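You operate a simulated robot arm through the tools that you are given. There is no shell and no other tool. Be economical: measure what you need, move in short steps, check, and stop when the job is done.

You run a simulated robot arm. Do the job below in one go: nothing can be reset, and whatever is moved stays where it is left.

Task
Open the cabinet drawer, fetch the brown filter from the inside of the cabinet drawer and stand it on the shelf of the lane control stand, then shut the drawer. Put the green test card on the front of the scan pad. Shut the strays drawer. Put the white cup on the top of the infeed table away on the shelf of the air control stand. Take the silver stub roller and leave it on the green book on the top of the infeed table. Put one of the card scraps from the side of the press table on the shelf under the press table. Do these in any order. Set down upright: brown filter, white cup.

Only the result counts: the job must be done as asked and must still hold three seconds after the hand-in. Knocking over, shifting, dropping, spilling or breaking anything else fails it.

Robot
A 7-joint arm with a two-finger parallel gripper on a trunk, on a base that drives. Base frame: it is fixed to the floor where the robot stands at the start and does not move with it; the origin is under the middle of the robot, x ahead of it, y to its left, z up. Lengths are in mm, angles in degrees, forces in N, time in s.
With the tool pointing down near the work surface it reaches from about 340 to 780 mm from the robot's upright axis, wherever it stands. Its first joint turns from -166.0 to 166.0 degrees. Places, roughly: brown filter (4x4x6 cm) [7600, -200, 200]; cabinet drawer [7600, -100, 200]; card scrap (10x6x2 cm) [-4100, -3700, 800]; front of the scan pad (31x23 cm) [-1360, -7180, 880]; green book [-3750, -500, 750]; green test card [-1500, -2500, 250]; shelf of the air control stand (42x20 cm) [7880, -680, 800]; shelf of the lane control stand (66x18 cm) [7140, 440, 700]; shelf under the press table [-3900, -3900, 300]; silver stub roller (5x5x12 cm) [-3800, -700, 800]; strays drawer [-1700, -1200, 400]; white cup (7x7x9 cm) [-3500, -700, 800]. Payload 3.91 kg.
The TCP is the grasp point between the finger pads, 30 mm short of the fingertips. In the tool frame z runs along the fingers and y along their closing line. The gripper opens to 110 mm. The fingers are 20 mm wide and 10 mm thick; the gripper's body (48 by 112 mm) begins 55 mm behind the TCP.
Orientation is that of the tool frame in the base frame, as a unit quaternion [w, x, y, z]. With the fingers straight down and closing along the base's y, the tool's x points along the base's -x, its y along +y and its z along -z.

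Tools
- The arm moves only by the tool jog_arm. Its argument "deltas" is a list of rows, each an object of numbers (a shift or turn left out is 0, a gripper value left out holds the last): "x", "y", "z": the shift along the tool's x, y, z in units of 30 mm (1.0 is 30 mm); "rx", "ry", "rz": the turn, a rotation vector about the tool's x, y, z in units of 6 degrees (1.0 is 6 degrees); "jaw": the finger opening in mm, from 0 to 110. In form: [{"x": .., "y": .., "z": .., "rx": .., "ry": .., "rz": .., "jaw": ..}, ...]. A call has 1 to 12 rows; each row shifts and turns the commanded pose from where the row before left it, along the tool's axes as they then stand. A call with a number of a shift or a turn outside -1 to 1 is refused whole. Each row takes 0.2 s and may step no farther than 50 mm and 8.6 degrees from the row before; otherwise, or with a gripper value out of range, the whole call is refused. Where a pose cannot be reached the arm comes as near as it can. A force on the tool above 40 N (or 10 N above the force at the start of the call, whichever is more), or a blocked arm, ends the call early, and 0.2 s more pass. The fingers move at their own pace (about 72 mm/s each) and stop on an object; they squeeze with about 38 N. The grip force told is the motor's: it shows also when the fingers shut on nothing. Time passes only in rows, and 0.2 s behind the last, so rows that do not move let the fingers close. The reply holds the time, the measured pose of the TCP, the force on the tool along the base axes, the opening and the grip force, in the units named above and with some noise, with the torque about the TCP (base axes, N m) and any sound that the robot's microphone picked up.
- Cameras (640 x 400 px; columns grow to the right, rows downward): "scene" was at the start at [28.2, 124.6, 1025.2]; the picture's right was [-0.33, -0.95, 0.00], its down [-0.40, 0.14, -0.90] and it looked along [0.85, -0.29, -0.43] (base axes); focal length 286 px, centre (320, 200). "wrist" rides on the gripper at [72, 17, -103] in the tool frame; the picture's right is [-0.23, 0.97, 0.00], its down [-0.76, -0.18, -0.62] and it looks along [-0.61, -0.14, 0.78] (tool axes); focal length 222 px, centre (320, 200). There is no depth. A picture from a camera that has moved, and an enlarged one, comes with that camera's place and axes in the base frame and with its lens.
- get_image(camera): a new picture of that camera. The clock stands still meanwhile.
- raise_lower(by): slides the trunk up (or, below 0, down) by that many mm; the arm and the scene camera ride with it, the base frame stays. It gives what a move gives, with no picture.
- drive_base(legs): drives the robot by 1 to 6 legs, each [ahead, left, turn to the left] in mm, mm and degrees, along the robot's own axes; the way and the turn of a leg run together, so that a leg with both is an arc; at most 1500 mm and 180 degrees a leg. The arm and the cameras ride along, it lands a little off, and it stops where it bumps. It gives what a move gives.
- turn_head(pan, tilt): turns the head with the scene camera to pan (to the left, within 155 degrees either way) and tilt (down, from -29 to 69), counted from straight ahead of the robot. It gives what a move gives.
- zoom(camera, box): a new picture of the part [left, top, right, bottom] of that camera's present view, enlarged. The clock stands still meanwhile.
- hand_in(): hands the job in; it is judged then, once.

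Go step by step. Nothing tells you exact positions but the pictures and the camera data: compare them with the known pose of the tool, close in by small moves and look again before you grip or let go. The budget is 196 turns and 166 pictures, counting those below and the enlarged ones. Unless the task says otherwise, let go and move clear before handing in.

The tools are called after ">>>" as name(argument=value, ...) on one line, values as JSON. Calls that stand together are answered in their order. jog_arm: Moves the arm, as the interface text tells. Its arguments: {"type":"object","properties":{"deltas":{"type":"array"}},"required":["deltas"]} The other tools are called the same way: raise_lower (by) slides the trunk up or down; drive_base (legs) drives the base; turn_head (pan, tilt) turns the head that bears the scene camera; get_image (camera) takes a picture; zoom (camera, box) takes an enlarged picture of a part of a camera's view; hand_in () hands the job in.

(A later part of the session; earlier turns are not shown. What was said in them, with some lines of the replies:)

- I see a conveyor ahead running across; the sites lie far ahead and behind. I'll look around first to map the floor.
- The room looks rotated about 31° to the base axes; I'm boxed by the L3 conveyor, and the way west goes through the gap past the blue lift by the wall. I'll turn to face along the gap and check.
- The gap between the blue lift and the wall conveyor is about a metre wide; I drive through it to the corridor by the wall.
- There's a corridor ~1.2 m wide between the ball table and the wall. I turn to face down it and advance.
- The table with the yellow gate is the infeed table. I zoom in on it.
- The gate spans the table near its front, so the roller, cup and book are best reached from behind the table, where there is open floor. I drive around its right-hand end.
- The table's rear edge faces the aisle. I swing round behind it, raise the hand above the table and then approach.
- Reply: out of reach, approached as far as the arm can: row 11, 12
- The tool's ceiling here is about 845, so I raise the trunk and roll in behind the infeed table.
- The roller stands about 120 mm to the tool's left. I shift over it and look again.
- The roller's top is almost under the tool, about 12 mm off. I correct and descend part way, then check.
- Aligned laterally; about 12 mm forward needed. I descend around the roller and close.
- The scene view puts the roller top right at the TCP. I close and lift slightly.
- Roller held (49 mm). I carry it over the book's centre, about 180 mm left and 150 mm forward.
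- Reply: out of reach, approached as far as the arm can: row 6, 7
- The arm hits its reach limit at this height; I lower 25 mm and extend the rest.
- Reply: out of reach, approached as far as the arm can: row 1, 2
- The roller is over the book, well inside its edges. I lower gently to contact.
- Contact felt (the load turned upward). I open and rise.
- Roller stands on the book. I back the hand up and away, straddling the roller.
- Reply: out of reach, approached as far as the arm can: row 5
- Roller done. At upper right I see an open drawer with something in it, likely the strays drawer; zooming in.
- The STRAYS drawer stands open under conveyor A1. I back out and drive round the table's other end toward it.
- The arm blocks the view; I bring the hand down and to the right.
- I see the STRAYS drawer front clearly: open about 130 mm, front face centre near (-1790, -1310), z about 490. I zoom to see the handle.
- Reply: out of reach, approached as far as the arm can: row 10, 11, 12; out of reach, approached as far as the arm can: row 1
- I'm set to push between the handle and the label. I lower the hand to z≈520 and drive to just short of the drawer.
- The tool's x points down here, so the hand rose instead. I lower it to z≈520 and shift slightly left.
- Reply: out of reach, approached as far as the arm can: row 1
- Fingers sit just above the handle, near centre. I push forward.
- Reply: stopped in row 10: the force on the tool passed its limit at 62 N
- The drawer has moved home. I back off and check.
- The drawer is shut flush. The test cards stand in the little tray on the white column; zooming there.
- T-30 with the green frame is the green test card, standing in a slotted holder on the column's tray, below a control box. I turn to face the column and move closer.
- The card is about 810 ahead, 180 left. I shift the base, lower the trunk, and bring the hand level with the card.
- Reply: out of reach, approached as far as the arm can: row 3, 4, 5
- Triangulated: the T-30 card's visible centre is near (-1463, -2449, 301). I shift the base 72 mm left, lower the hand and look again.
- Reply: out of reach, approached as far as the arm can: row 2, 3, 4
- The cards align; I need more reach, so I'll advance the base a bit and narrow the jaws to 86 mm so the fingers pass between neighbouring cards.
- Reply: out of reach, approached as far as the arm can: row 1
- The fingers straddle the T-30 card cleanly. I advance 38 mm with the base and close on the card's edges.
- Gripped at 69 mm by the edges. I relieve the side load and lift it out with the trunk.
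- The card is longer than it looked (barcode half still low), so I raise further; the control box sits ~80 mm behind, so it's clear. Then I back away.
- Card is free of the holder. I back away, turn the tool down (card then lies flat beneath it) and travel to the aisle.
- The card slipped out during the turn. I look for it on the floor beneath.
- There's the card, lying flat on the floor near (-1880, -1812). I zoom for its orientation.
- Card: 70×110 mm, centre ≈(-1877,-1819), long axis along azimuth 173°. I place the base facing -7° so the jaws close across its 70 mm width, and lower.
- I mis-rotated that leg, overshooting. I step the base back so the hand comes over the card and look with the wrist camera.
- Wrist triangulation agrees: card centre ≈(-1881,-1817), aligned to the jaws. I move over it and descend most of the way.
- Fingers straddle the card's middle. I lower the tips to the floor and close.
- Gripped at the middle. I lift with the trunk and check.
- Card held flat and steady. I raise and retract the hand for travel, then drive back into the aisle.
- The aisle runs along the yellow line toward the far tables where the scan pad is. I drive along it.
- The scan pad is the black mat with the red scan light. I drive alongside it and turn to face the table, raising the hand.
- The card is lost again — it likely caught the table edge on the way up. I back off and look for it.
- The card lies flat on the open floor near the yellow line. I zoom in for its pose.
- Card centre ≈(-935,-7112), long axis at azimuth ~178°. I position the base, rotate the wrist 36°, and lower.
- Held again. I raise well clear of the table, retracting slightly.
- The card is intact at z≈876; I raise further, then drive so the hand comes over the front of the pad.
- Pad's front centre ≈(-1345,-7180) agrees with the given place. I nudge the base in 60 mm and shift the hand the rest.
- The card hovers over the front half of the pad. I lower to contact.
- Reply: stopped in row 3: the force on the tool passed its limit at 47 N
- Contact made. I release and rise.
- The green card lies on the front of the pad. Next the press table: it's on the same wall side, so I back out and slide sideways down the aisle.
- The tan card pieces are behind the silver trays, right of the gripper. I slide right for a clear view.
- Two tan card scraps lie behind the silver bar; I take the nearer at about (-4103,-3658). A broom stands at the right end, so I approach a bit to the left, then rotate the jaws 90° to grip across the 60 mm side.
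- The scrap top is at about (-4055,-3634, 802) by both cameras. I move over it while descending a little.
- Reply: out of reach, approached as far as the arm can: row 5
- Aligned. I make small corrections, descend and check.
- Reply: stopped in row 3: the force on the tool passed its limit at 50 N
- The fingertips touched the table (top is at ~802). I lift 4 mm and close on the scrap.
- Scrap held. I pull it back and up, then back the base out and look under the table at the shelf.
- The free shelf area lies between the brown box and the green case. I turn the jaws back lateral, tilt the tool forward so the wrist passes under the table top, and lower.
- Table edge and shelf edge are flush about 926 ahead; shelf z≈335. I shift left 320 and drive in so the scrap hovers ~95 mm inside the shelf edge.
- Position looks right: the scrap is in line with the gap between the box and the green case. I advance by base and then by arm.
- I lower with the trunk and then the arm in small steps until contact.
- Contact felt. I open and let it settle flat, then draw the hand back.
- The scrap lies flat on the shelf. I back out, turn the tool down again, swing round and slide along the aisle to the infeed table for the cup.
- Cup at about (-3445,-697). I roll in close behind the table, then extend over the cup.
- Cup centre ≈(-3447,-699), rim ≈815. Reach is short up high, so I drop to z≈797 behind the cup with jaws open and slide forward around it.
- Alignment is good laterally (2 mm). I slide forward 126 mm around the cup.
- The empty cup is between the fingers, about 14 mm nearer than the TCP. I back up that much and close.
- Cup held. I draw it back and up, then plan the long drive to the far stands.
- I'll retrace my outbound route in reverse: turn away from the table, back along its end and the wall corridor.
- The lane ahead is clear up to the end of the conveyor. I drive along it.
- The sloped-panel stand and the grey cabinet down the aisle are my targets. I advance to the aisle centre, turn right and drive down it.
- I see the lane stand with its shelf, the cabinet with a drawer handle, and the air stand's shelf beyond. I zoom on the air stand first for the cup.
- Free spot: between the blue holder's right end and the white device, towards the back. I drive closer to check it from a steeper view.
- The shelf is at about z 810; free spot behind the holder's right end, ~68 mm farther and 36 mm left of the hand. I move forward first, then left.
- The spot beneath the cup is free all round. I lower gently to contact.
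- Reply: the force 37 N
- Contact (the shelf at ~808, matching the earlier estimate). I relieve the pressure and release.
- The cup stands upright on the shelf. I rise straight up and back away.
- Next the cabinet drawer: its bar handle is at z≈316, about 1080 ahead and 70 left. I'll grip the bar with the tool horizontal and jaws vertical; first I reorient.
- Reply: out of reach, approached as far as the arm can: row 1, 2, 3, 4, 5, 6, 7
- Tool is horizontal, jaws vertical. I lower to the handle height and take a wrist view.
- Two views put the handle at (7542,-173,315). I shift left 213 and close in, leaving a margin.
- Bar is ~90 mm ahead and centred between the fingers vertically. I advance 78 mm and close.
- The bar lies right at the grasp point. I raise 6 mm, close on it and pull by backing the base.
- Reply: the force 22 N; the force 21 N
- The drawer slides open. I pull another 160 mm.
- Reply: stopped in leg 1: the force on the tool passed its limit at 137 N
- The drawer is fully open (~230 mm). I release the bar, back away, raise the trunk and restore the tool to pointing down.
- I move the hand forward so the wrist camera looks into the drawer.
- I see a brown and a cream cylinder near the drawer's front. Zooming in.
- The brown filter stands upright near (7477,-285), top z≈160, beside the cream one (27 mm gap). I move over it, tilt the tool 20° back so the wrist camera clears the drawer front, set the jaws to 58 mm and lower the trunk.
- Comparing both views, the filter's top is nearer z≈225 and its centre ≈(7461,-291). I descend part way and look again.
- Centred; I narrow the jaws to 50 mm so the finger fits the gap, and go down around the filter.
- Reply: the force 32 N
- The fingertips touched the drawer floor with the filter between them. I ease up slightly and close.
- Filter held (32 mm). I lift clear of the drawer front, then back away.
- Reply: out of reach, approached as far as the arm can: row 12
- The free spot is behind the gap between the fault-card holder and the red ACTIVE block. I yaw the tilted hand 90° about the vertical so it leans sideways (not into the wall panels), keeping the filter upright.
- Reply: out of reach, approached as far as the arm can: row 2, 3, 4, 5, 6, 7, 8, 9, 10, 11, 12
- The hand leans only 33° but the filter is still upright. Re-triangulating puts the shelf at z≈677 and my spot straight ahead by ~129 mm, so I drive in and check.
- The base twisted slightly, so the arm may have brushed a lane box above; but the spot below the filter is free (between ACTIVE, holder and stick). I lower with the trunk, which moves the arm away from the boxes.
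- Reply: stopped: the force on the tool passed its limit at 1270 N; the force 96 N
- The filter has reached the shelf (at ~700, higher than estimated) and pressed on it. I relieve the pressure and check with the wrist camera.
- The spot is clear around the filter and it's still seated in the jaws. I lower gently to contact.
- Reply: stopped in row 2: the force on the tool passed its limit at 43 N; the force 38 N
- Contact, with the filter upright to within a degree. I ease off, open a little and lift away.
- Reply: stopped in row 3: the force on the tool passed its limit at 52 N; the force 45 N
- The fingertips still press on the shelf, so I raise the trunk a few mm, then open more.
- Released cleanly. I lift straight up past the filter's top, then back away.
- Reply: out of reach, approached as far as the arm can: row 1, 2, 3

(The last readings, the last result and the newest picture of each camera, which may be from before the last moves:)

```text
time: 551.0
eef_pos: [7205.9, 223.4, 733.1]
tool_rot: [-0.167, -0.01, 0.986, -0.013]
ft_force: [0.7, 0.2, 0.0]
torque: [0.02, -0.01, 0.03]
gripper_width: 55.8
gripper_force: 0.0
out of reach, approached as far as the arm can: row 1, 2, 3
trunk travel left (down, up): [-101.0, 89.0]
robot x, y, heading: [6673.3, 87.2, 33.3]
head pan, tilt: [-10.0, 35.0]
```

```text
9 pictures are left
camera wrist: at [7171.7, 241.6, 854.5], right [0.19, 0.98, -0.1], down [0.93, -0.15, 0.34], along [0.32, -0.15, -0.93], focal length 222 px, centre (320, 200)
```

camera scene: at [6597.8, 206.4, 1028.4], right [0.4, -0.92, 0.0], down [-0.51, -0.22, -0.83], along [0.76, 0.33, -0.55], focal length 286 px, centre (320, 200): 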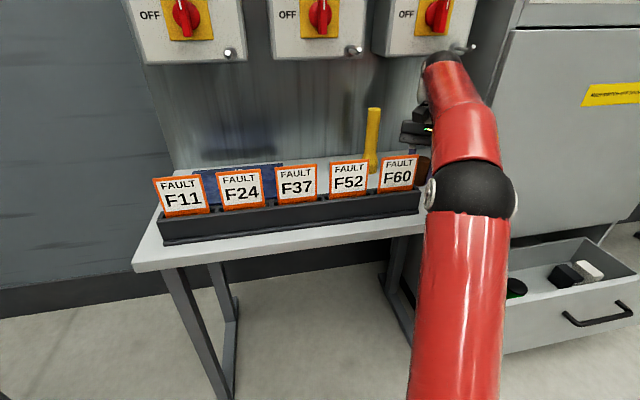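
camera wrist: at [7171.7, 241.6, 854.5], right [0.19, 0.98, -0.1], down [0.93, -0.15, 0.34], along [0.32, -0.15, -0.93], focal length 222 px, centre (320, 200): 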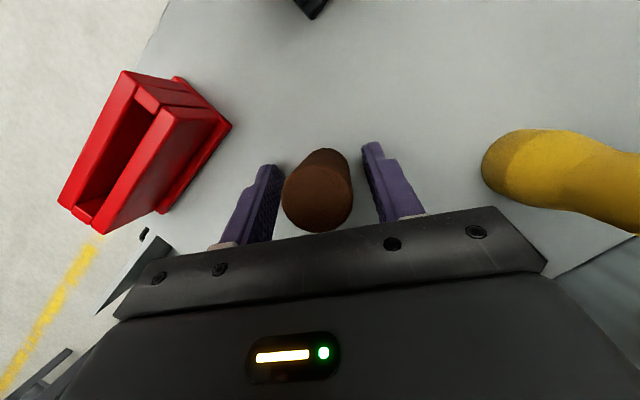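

The arm is at its upward limit, so I'll use the trunk: open wide (space is free on both sides) and raise 60 mm, then back out.

>>> jog_arm(deltas=[{"jaw": 75}, {"jaw": 90}, {"jaw": 95}])

>>> raise_lower(by=35)

>>> raise_lower(by=30)

>>> get_image(camera="wrist")

```text
time: 551.8
eef_pos: [7206.3, 222.7, 732.7]
tool_rot: [-0.166, -0.01, 0.986, -0.012]
ft_force: [0.4, 0.3, 0.3]
torque: [0.0, 0.01, -0.04]
gripper_width: 95.2
gripper_force: 0.0
trunk travel left (down, up): [-101.0, 89.0]
robot x, y, heading: [6671.2, 81.8, 33.0]
head pan, tilt: [-10.0, 35.0]
```

```text
time: 552.6
eef_pos: [7186.2, 215.2, 743.4]
tool_rot: [-0.212, -0.01, 0.977, -0.024]
ft_force: [0.2, 0.3, -0.5]
torque: [0.04, -0.01, -0.02]
gripper_width: 95.0
gripper_force: 0.0
trunk travel left (down, up): [-136.0, 54.0]
robot x, y, heading: [6668.2, 81.6, 33.2]
head pan, tilt: [-10.0, 35.0]
```

```text
time: 553.1
eef_pos: [7181.4, 213.0, 746.4]
tool_rot: [-0.226, -0.013, 0.974, -0.027]
ft_force: [27.0, 4.7, -0.8]
torque: [0.15, -0.57, 1.51]
gripper_width: 93.0
gripper_force: 0.0
trunk travel left (down, up): [-152.0, 38.0]
robot x, y, heading: [6664.5, 82.1, 33.4]
head pan, tilt: [-10.0, 35.0]
stopped: the force on the tool passed its limit at 56 N (the readings are from after the stop); the commanded pose is now the measured one
```

```text
8 pictures are left
camera wrist: at [7161.6, 237.0, 871.1], right [0.17, 0.98, -0.15], down [0.96, -0.13, 0.23], along [0.21, -0.18, -0.96], focal length 222 px, centre (320, 200)
```

wrist: 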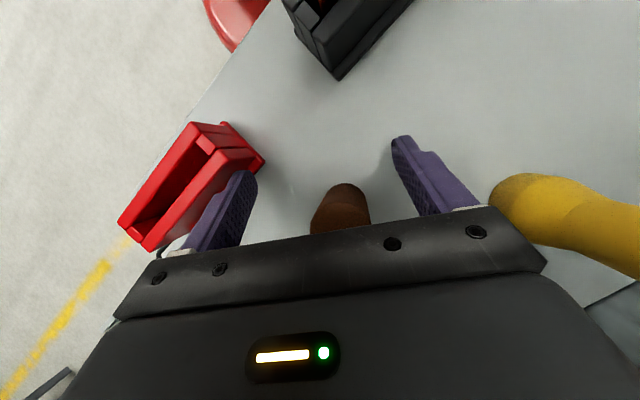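

The wrist is under a lane box, so raising pushed the hand backward; the filter still stands, but one finger touches the ACTIVE block. I narrow the jaws away from it and lower the trunk slightly.

>>> jog_arm(deltas=[{"jaw": 75}, {"jaw": 62}, {"jaw": 62}])

>>> raise_lower(by=-8)

>>> drive_base(legs=[[-21, 13, 0]])

>>> get_image(camera="wrist")

```text
time: 553.9
eef_pos: [7182.0, 213.9, 747.5]
tool_rot: [-0.225, -0.012, 0.974, -0.027]
ft_force: [0.4, -0.1, -0.1]
torque: [-0.01, 0.01, 0.03]
gripper_width: 61.8
gripper_force: 0.1
trunk travel left (down, up): [-152.0, 38.0]
robot x, y, heading: [6663.1, 79.6, 33.2]
head pan, tilt: [-10.0, 35.0]
```

```text
time: 554.6
eef_pos: [7191.6, 222.2, 732.2]
tool_rot: [-0.236, -0.015, 0.971, -0.029]
ft_force: [27.1, -1.8, 56.2]
torque: [1.67, -0.57, -0.72]
gripper_width: 58.8
gripper_force: 0.1
trunk travel left (down, up): [-145.0, 45.0]
robot x, y, heading: [6668.0, 84.7, 33.8]
head pan, tilt: [-10.0, 35.0]
stopped: the force on the tool passed its limit at 76 N (the readings are from after the stop); the commanded pose is now the measured one
```

```text
time: 555.3
eef_pos: [7189.4, 222.2, 733.3]
tool_rot: [-0.235, -0.015, 0.971, -0.029]
ft_force: [-0.3, -0.1, -0.3]
torque: [0.0, 0.02, 0.02]
gripper_width: 62.1
gripper_force: 0.2
trunk travel left (down, up): [-145.0, 45.0]
robot x, y, heading: [6668.7, 85.6, 33.8]
head pan, tilt: [-10.0, 35.0]
stopped in leg 1: the force on the tool passed its limit at 115 N (the readings are from after the stop); the commanded pose is now the measured one
```

```text
7 pictures are left
camera wrist: at [7171.5, 244.2, 857.9], right [0.16, 0.98, -0.15], down [0.97, -0.13, 0.21], along [0.19, -0.18, -0.97], focal length 222 px, centre (320, 200)
```

wrist: 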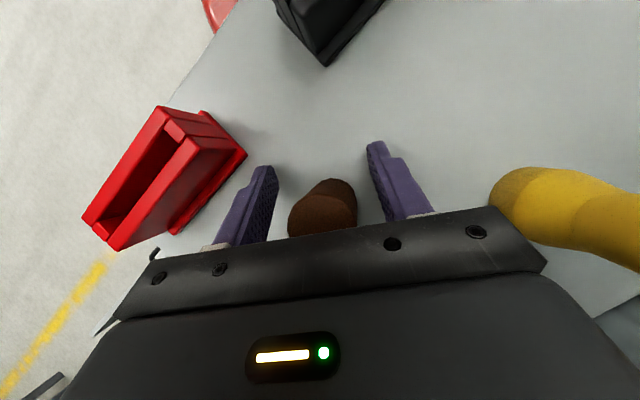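

The fingertips rest on the shelf. I draw the hand back along its own lean with the arm, slightly up, so the filter comes out from between the fingers.

>>> jog_arm(deltas=[{"x": 0.4, "z": -0.05}, {"x": 0.36, "y": -0.12, "z": 0.08}, {"x": 0.36, "y": -0.25, "z": 0.1}])

```text
time: 556.1
eef_pos: [7158.0, 209.3, 745.9]
tool_rot: [-0.235, -0.015, 0.971, -0.027]
ft_force: [0.6, -0.2, 0.2]
torque: [0.03, 0.0, -0.03]
gripper_width: 62.0
gripper_force: 0.1
trunk travel left (down, up): [-145.0, 45.0]
robot x, y, heading: [6667.3, 85.8, 33.7]
head pan, tilt: [-10.0, 35.0]
```

Free of the filter. I close the jaws to a slim profile and back straight out through the clear lane.

>>> jog_arm(deltas=[{"jaw": 30}, {"jaw": 10}, {"jaw": 10}])

>>> drive_base(legs=[[-450, 0, 0]])

>>> turn_head(pan=0, tilt=30)

>>> zoom(camera="scene", box=[220, 100, 560, 330])

```text
time: 556.9
eef_pos: [7157.7, 211.5, 745.6]
tool_rot: [-0.235, -0.015, 0.971, -0.027]
ft_force: [-0.4, -0.7, 0.1]
torque: [-0.02, -0.01, 0.01]
gripper_width: 9.9
gripper_force: 0.0
trunk travel left (down, up): [-145.0, 45.0]
robot x, y, heading: [6665.5, 88.8, 33.5]
head pan, tilt: [-10.0, 35.0]
```

```text
time: 559.6
eef_pos: [6785.7, -37.0, 745.2]
tool_rot: [-0.235, -0.016, 0.971, -0.028]
ft_force: [0.2, 0.2, 0.1]
torque: [0.02, 0.0, 0.02]
gripper_width: 10.0
gripper_force: 0.0
trunk travel left (down, up): [-145.0, 45.0]
robot x, y, heading: [6294.3, -160.5, 34.3]
head pan, tilt: [-10.0, 35.0]
```

```text
time: 560.3
eef_pos: [6785.9, -37.0, 744.8]
tool_rot: [-0.235, -0.016, 0.971, -0.028]
ft_force: [0.2, 0.2, -0.2]
torque: [0.04, -0.01, 0.0]
gripper_width: 10.0
gripper_force: 0.1
trunk travel left (down, up): [-145.0, 45.0]
robot x, y, heading: [6296.6, -166.1, 34.0]
head pan, tilt: [0.0, 30.0]
```

```text
1.74 times, centred on (390, 215) of scene
camera zoom: at [6235.7, -17.6, 1088.0], right [0.56, -0.83, 0.0], down [-0.42, -0.28, -0.87], along [0.72, 0.48, -0.5], focal length 496 px, centre (198, 174)
```

zoom: 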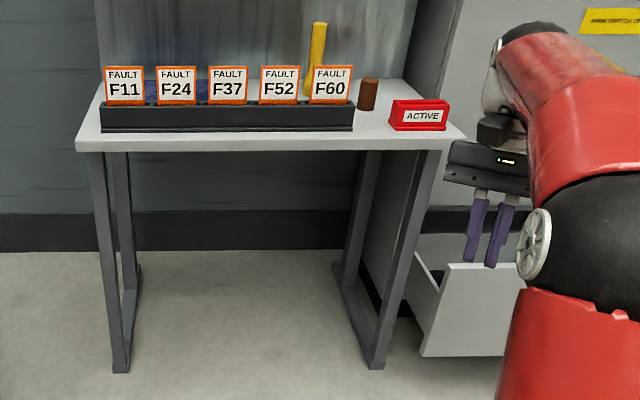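

The filter stands upright on the lane shelf. Now to shut the drawer: I bring the tool horizontal with closed fingers and slide over in front of it.

>>> jog_arm(deltas=[{"ry": -1, "jaw": 0}, {"ry": -1}, {"ry": -1}, {"ry": -1}, {"ry": -0.55}, {"rz": -1}, {"rz": -1}, {"rz": -1}, {"rz": -1}, {"rz": -1}, {"rz": -0.4}])

>>> raise_lower(by=-145)

>>> jog_arm(deltas=[{"z": 1}, {"z": 1}, {"z": 1}, {"z": 1}, {"z": 1}, {"z": 0.7}, {"ry": -1}, {"ry": -1}, {"ry": -1}, {"ry": -1}, {"ry": -1}, {"ry": -1}])

>>> jog_arm(deltas=[{"ry": -1}, {"ry": -1}, {"ry": -1}, {"ry": -1}, {"ry": -1}, {"ry": -1}, {"ry": -1}, {"ry": -1}, {"ry": -1}])

>>> drive_base(legs=[[0, -539, 0]])

```text
time: 562.7
eef_pos: [6785.6, -37.0, 744.7]
tool_rot: [-0.006, -0.302, 0.953, -0.023]
ft_force: [0.1, 0.5, -0.4]
torque: [0.03, -0.01, -0.01]
gripper_width: 0.1
gripper_force: 37.7
trunk travel left (down, up): [-145.0, 45.0]
robot x, y, heading: [6294.4, -162.8, 34.0]
head pan, tilt: [0.0, 30.0]
```

```text
time: 564.4
eef_pos: [6784.5, -37.7, 600.2]
tool_rot: [-0.006, -0.301, 0.953, -0.023]
ft_force: [0.0, -0.1, 0.9]
torque: [0.03, 0.01, -0.02]
gripper_width: 0.0
gripper_force: 37.5
trunk travel left (down, up): [0.0, 190.0]
robot x, y, heading: [6291.8, -162.6, 34.0]
head pan, tilt: [0.0, 30.0]
```

```text
time: 567.0
eef_pos: [6785.5, -45.6, 430.1]
tool_rot: [0.29, -0.293, 0.908, 0.07]
ft_force: [0.1, 1.0, 0.0]
torque: [0.01, 0.0, -0.02]
gripper_width: 0.0
gripper_force: 38.0
trunk travel left (down, up): [0.0, 190.0]
robot x, y, heading: [6297.0, -159.2, 33.6]
head pan, tilt: [0.0, 30.0]
```

```text
time: 569.0
eef_pos: [6790.9, -46.3, 430.6]
tool_rot: [0.67, -0.23, 0.677, 0.197]
ft_force: [-0.1, -0.1, 0.2]
torque: [0.01, 0.0, -0.01]
gripper_width: 0.1
gripper_force: 37.3
out of reach, approached as far as the arm can: row 8
trunk travel left (down, up): [0.0, 190.0]
robot x, y, heading: [6292.5, -162.2, 34.1]
head pan, tilt: [0.0, 30.0]
```

```text
time: 572.1
eef_pos: [7093.1, -494.4, 429.9]
tool_rot: [0.67, -0.229, 0.678, 0.196]
ft_force: [-0.8, -0.2, -0.4]
torque: [-0.02, -0.03, -0.01]
gripper_width: 0.0
gripper_force: 37.1
trunk travel left (down, up): [0.0, 190.0]
robot x, y, heading: [6594.1, -613.6, 34.1]
head pan, tilt: [0.0, 30.0]
```

>>> jog_arm(deltas=[{"x": 0.9}, {"x": 0.9}, {"x": 0.9}, {"x": 0.9}, {"x": 0.9}, {"x": 0.9}, {"x": 0.4}])

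>>> get_image(camera="scene")

```text
time: 573.8
eef_pos: [7093.9, -503.3, 257.5]
tool_rot: [0.668, -0.23, 0.679, 0.197]
ft_force: [0.6, -0.5, 0.0]
torque: [-0.01, 0.02, 0.0]
gripper_width: 0.0
gripper_force: 38.1
trunk travel left (down, up): [0.0, 190.0]
robot x, y, heading: [6600.8, -613.7, 33.7]
head pan, tilt: [0.0, 30.0]
```

```text
5 pictures are left
camera scene: at [6537.6, -466.8, 943.0], right [0.56, -0.83, 0.0], down [-0.42, -0.28, -0.87], along [0.72, 0.48, -0.5], focal length 286 px, centre (320, 200)
```

scene: 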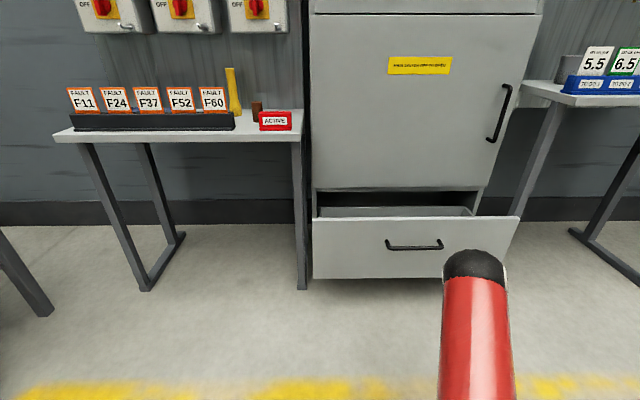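

TCP is 24 mm right of the drawer's centre, below the handle. I drive up to it and push it shut.

>>> drive_base(legs=[[260, 20, 0]])

>>> drive_base(legs=[[220, 0, 0]])

```text
time: 575.6
eef_pos: [7299.3, -344.6, 257.8]
tool_rot: [0.669, -0.228, 0.68, 0.195]
ft_force: [0.3, -0.5, -0.9]
torque: [-0.01, 0.01, 0.01]
gripper_width: 0.0
gripper_force: 37.3
trunk travel left (down, up): [0.0, 190.0]
robot x, y, heading: [6802.5, -453.4, 33.6]
head pan, tilt: [0.0, 30.0]
```

```text
time: 577.3
eef_pos: [7484.8, -225.8, 257.7]
tool_rot: [0.669, -0.225, 0.681, 0.193]
ft_force: [-0.4, 0.5, 0.3]
torque: [0.01, 0.0, -0.01]
gripper_width: 0.1
gripper_force: 38.0
trunk travel left (down, up): [0.0, 190.0]
robot x, y, heading: [6988.7, -330.3, 33.3]
head pan, tilt: [0.0, 30.0]
```

>>> jog_arm(deltas=[{"z": 0.3}, {"z": 0.3}, {"z": 0.3}, {"z": 0.3}, {"z": 0.3}, {"z": 0.3}, {"z": 0.3}, {"z": 0.3}])

```text
time: 578.7
eef_pos: [7522.7, -197.5, 255.4]
tool_rot: [0.669, -0.224, 0.682, 0.192]
ft_force: [-7.2, -3.4, 5.3]
torque: [0.11, -0.16, 0.08]
gripper_width: 0.0
gripper_force: 37.8
trunk travel left (down, up): [0.0, 190.0]
robot x, y, heading: [6989.5, -327.9, 33.2]
head pan, tilt: [0.0, 30.0]
stopped in row 6: the force on the tool passed its limit at 61 N (the readings are from after the stop); the commanded pose is now the measured one
```

It hit the stop where the closed face should be. I back off and look.

>>> drive_base(legs=[[-350, 0, 0]])

>>> get_image(camera="scene")

```text
time: 581.0
eef_pos: [7227.4, -392.4, 255.6]
tool_rot: [0.668, -0.224, 0.683, 0.192]
ft_force: [0.3, 0.3, 1.1]
torque: [0.0, -0.01, 0.01]
gripper_width: 0.3
gripper_force: 37.2
trunk travel left (down, up): [0.0, 190.0]
robot x, y, heading: [6686.7, -521.6, 33.0]
head pan, tilt: [0.0, 30.0]
```

```text
4 pictures are left
camera scene: at [6632.7, -377.0, 943.0], right [0.55, -0.84, 0.0], down [-0.42, -0.27, -0.87], along [0.73, 0.47, -0.5], focal length 286 px, centre (320, 200)
```

scene: 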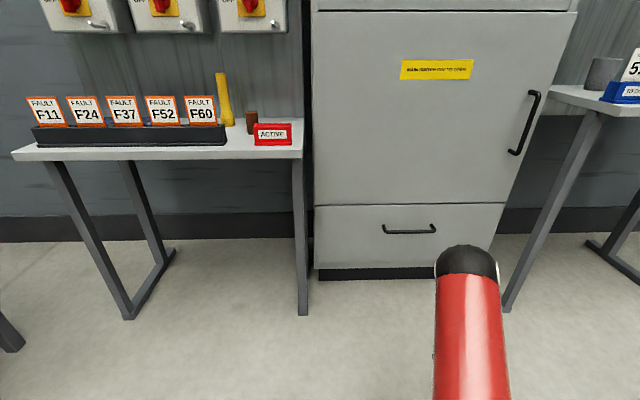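

The drawer is shut and the filter stands. One last check on the white cup.

>>> turn_head(pan=-30, tilt=15)

>>> zoom(camera="scene", box=[220, 120, 460, 270])

```text
time: 581.9
eef_pos: [7228.2, -394.7, 254.4]
tool_rot: [0.668, -0.224, 0.683, 0.192]
ft_force: [-0.9, 0.0, 0.3]
torque: [-0.01, 0.02, 0.05]
gripper_width: 0.0
gripper_force: 37.4
trunk travel left (down, up): [0.0, 190.0]
robot x, y, heading: [6689.6, -526.6, 33.1]
head pan, tilt: [-30.0, 15.0]
```

```text
2.67 times, centred on (340, 195) of scene
camera zoom: at [6650.2, -421.3, 967.2], right [0.06, -1.0, 0.0], down [-0.26, -0.01, -0.97], along [0.96, 0.05, -0.26], focal length 761 px, centre (267, 213)
```

zoom: 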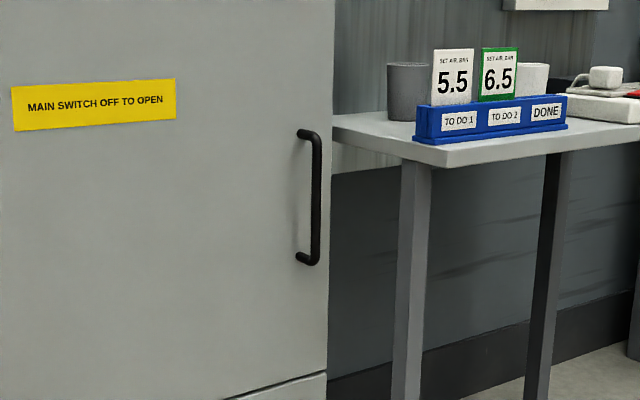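

The white cup stands upright behind the holder on the air stand shelf, and the other jobs looked right when I last saw each of them. The hand is clear of everything, so I'm handing in.

>>> hand_in()

```text
The job is handed in.
```

I finished all six jobs and handed in; each one looked right on camera when I last saw it, but I don't know how it was judged.

- **Brown filter:** it stands upright on the lane control stand shelf, and the cabinet drawer is shut. On the way in the arm seems to have brushed a lane box, and I pressed the filter down hard on the shelf. On the way out a finger touched the red ACTIVE block; it looked to be in its place afterwards.
- **Green test card:** it lies flat on the front of the scan pad. I dropped it on the floor twice on the way and picked it up again.
- **Strays drawer:** it is shut.
- **White cup:** it stands upright on the air control stand shelf.
- **Silver stub roller:** it stands on the green book on the infeed table.
- **Card scrap:** it lies flat on the shelf under the press table. I let it settle a few centimetres as I released it. While picking it up, the fingertips pressed the press table top.
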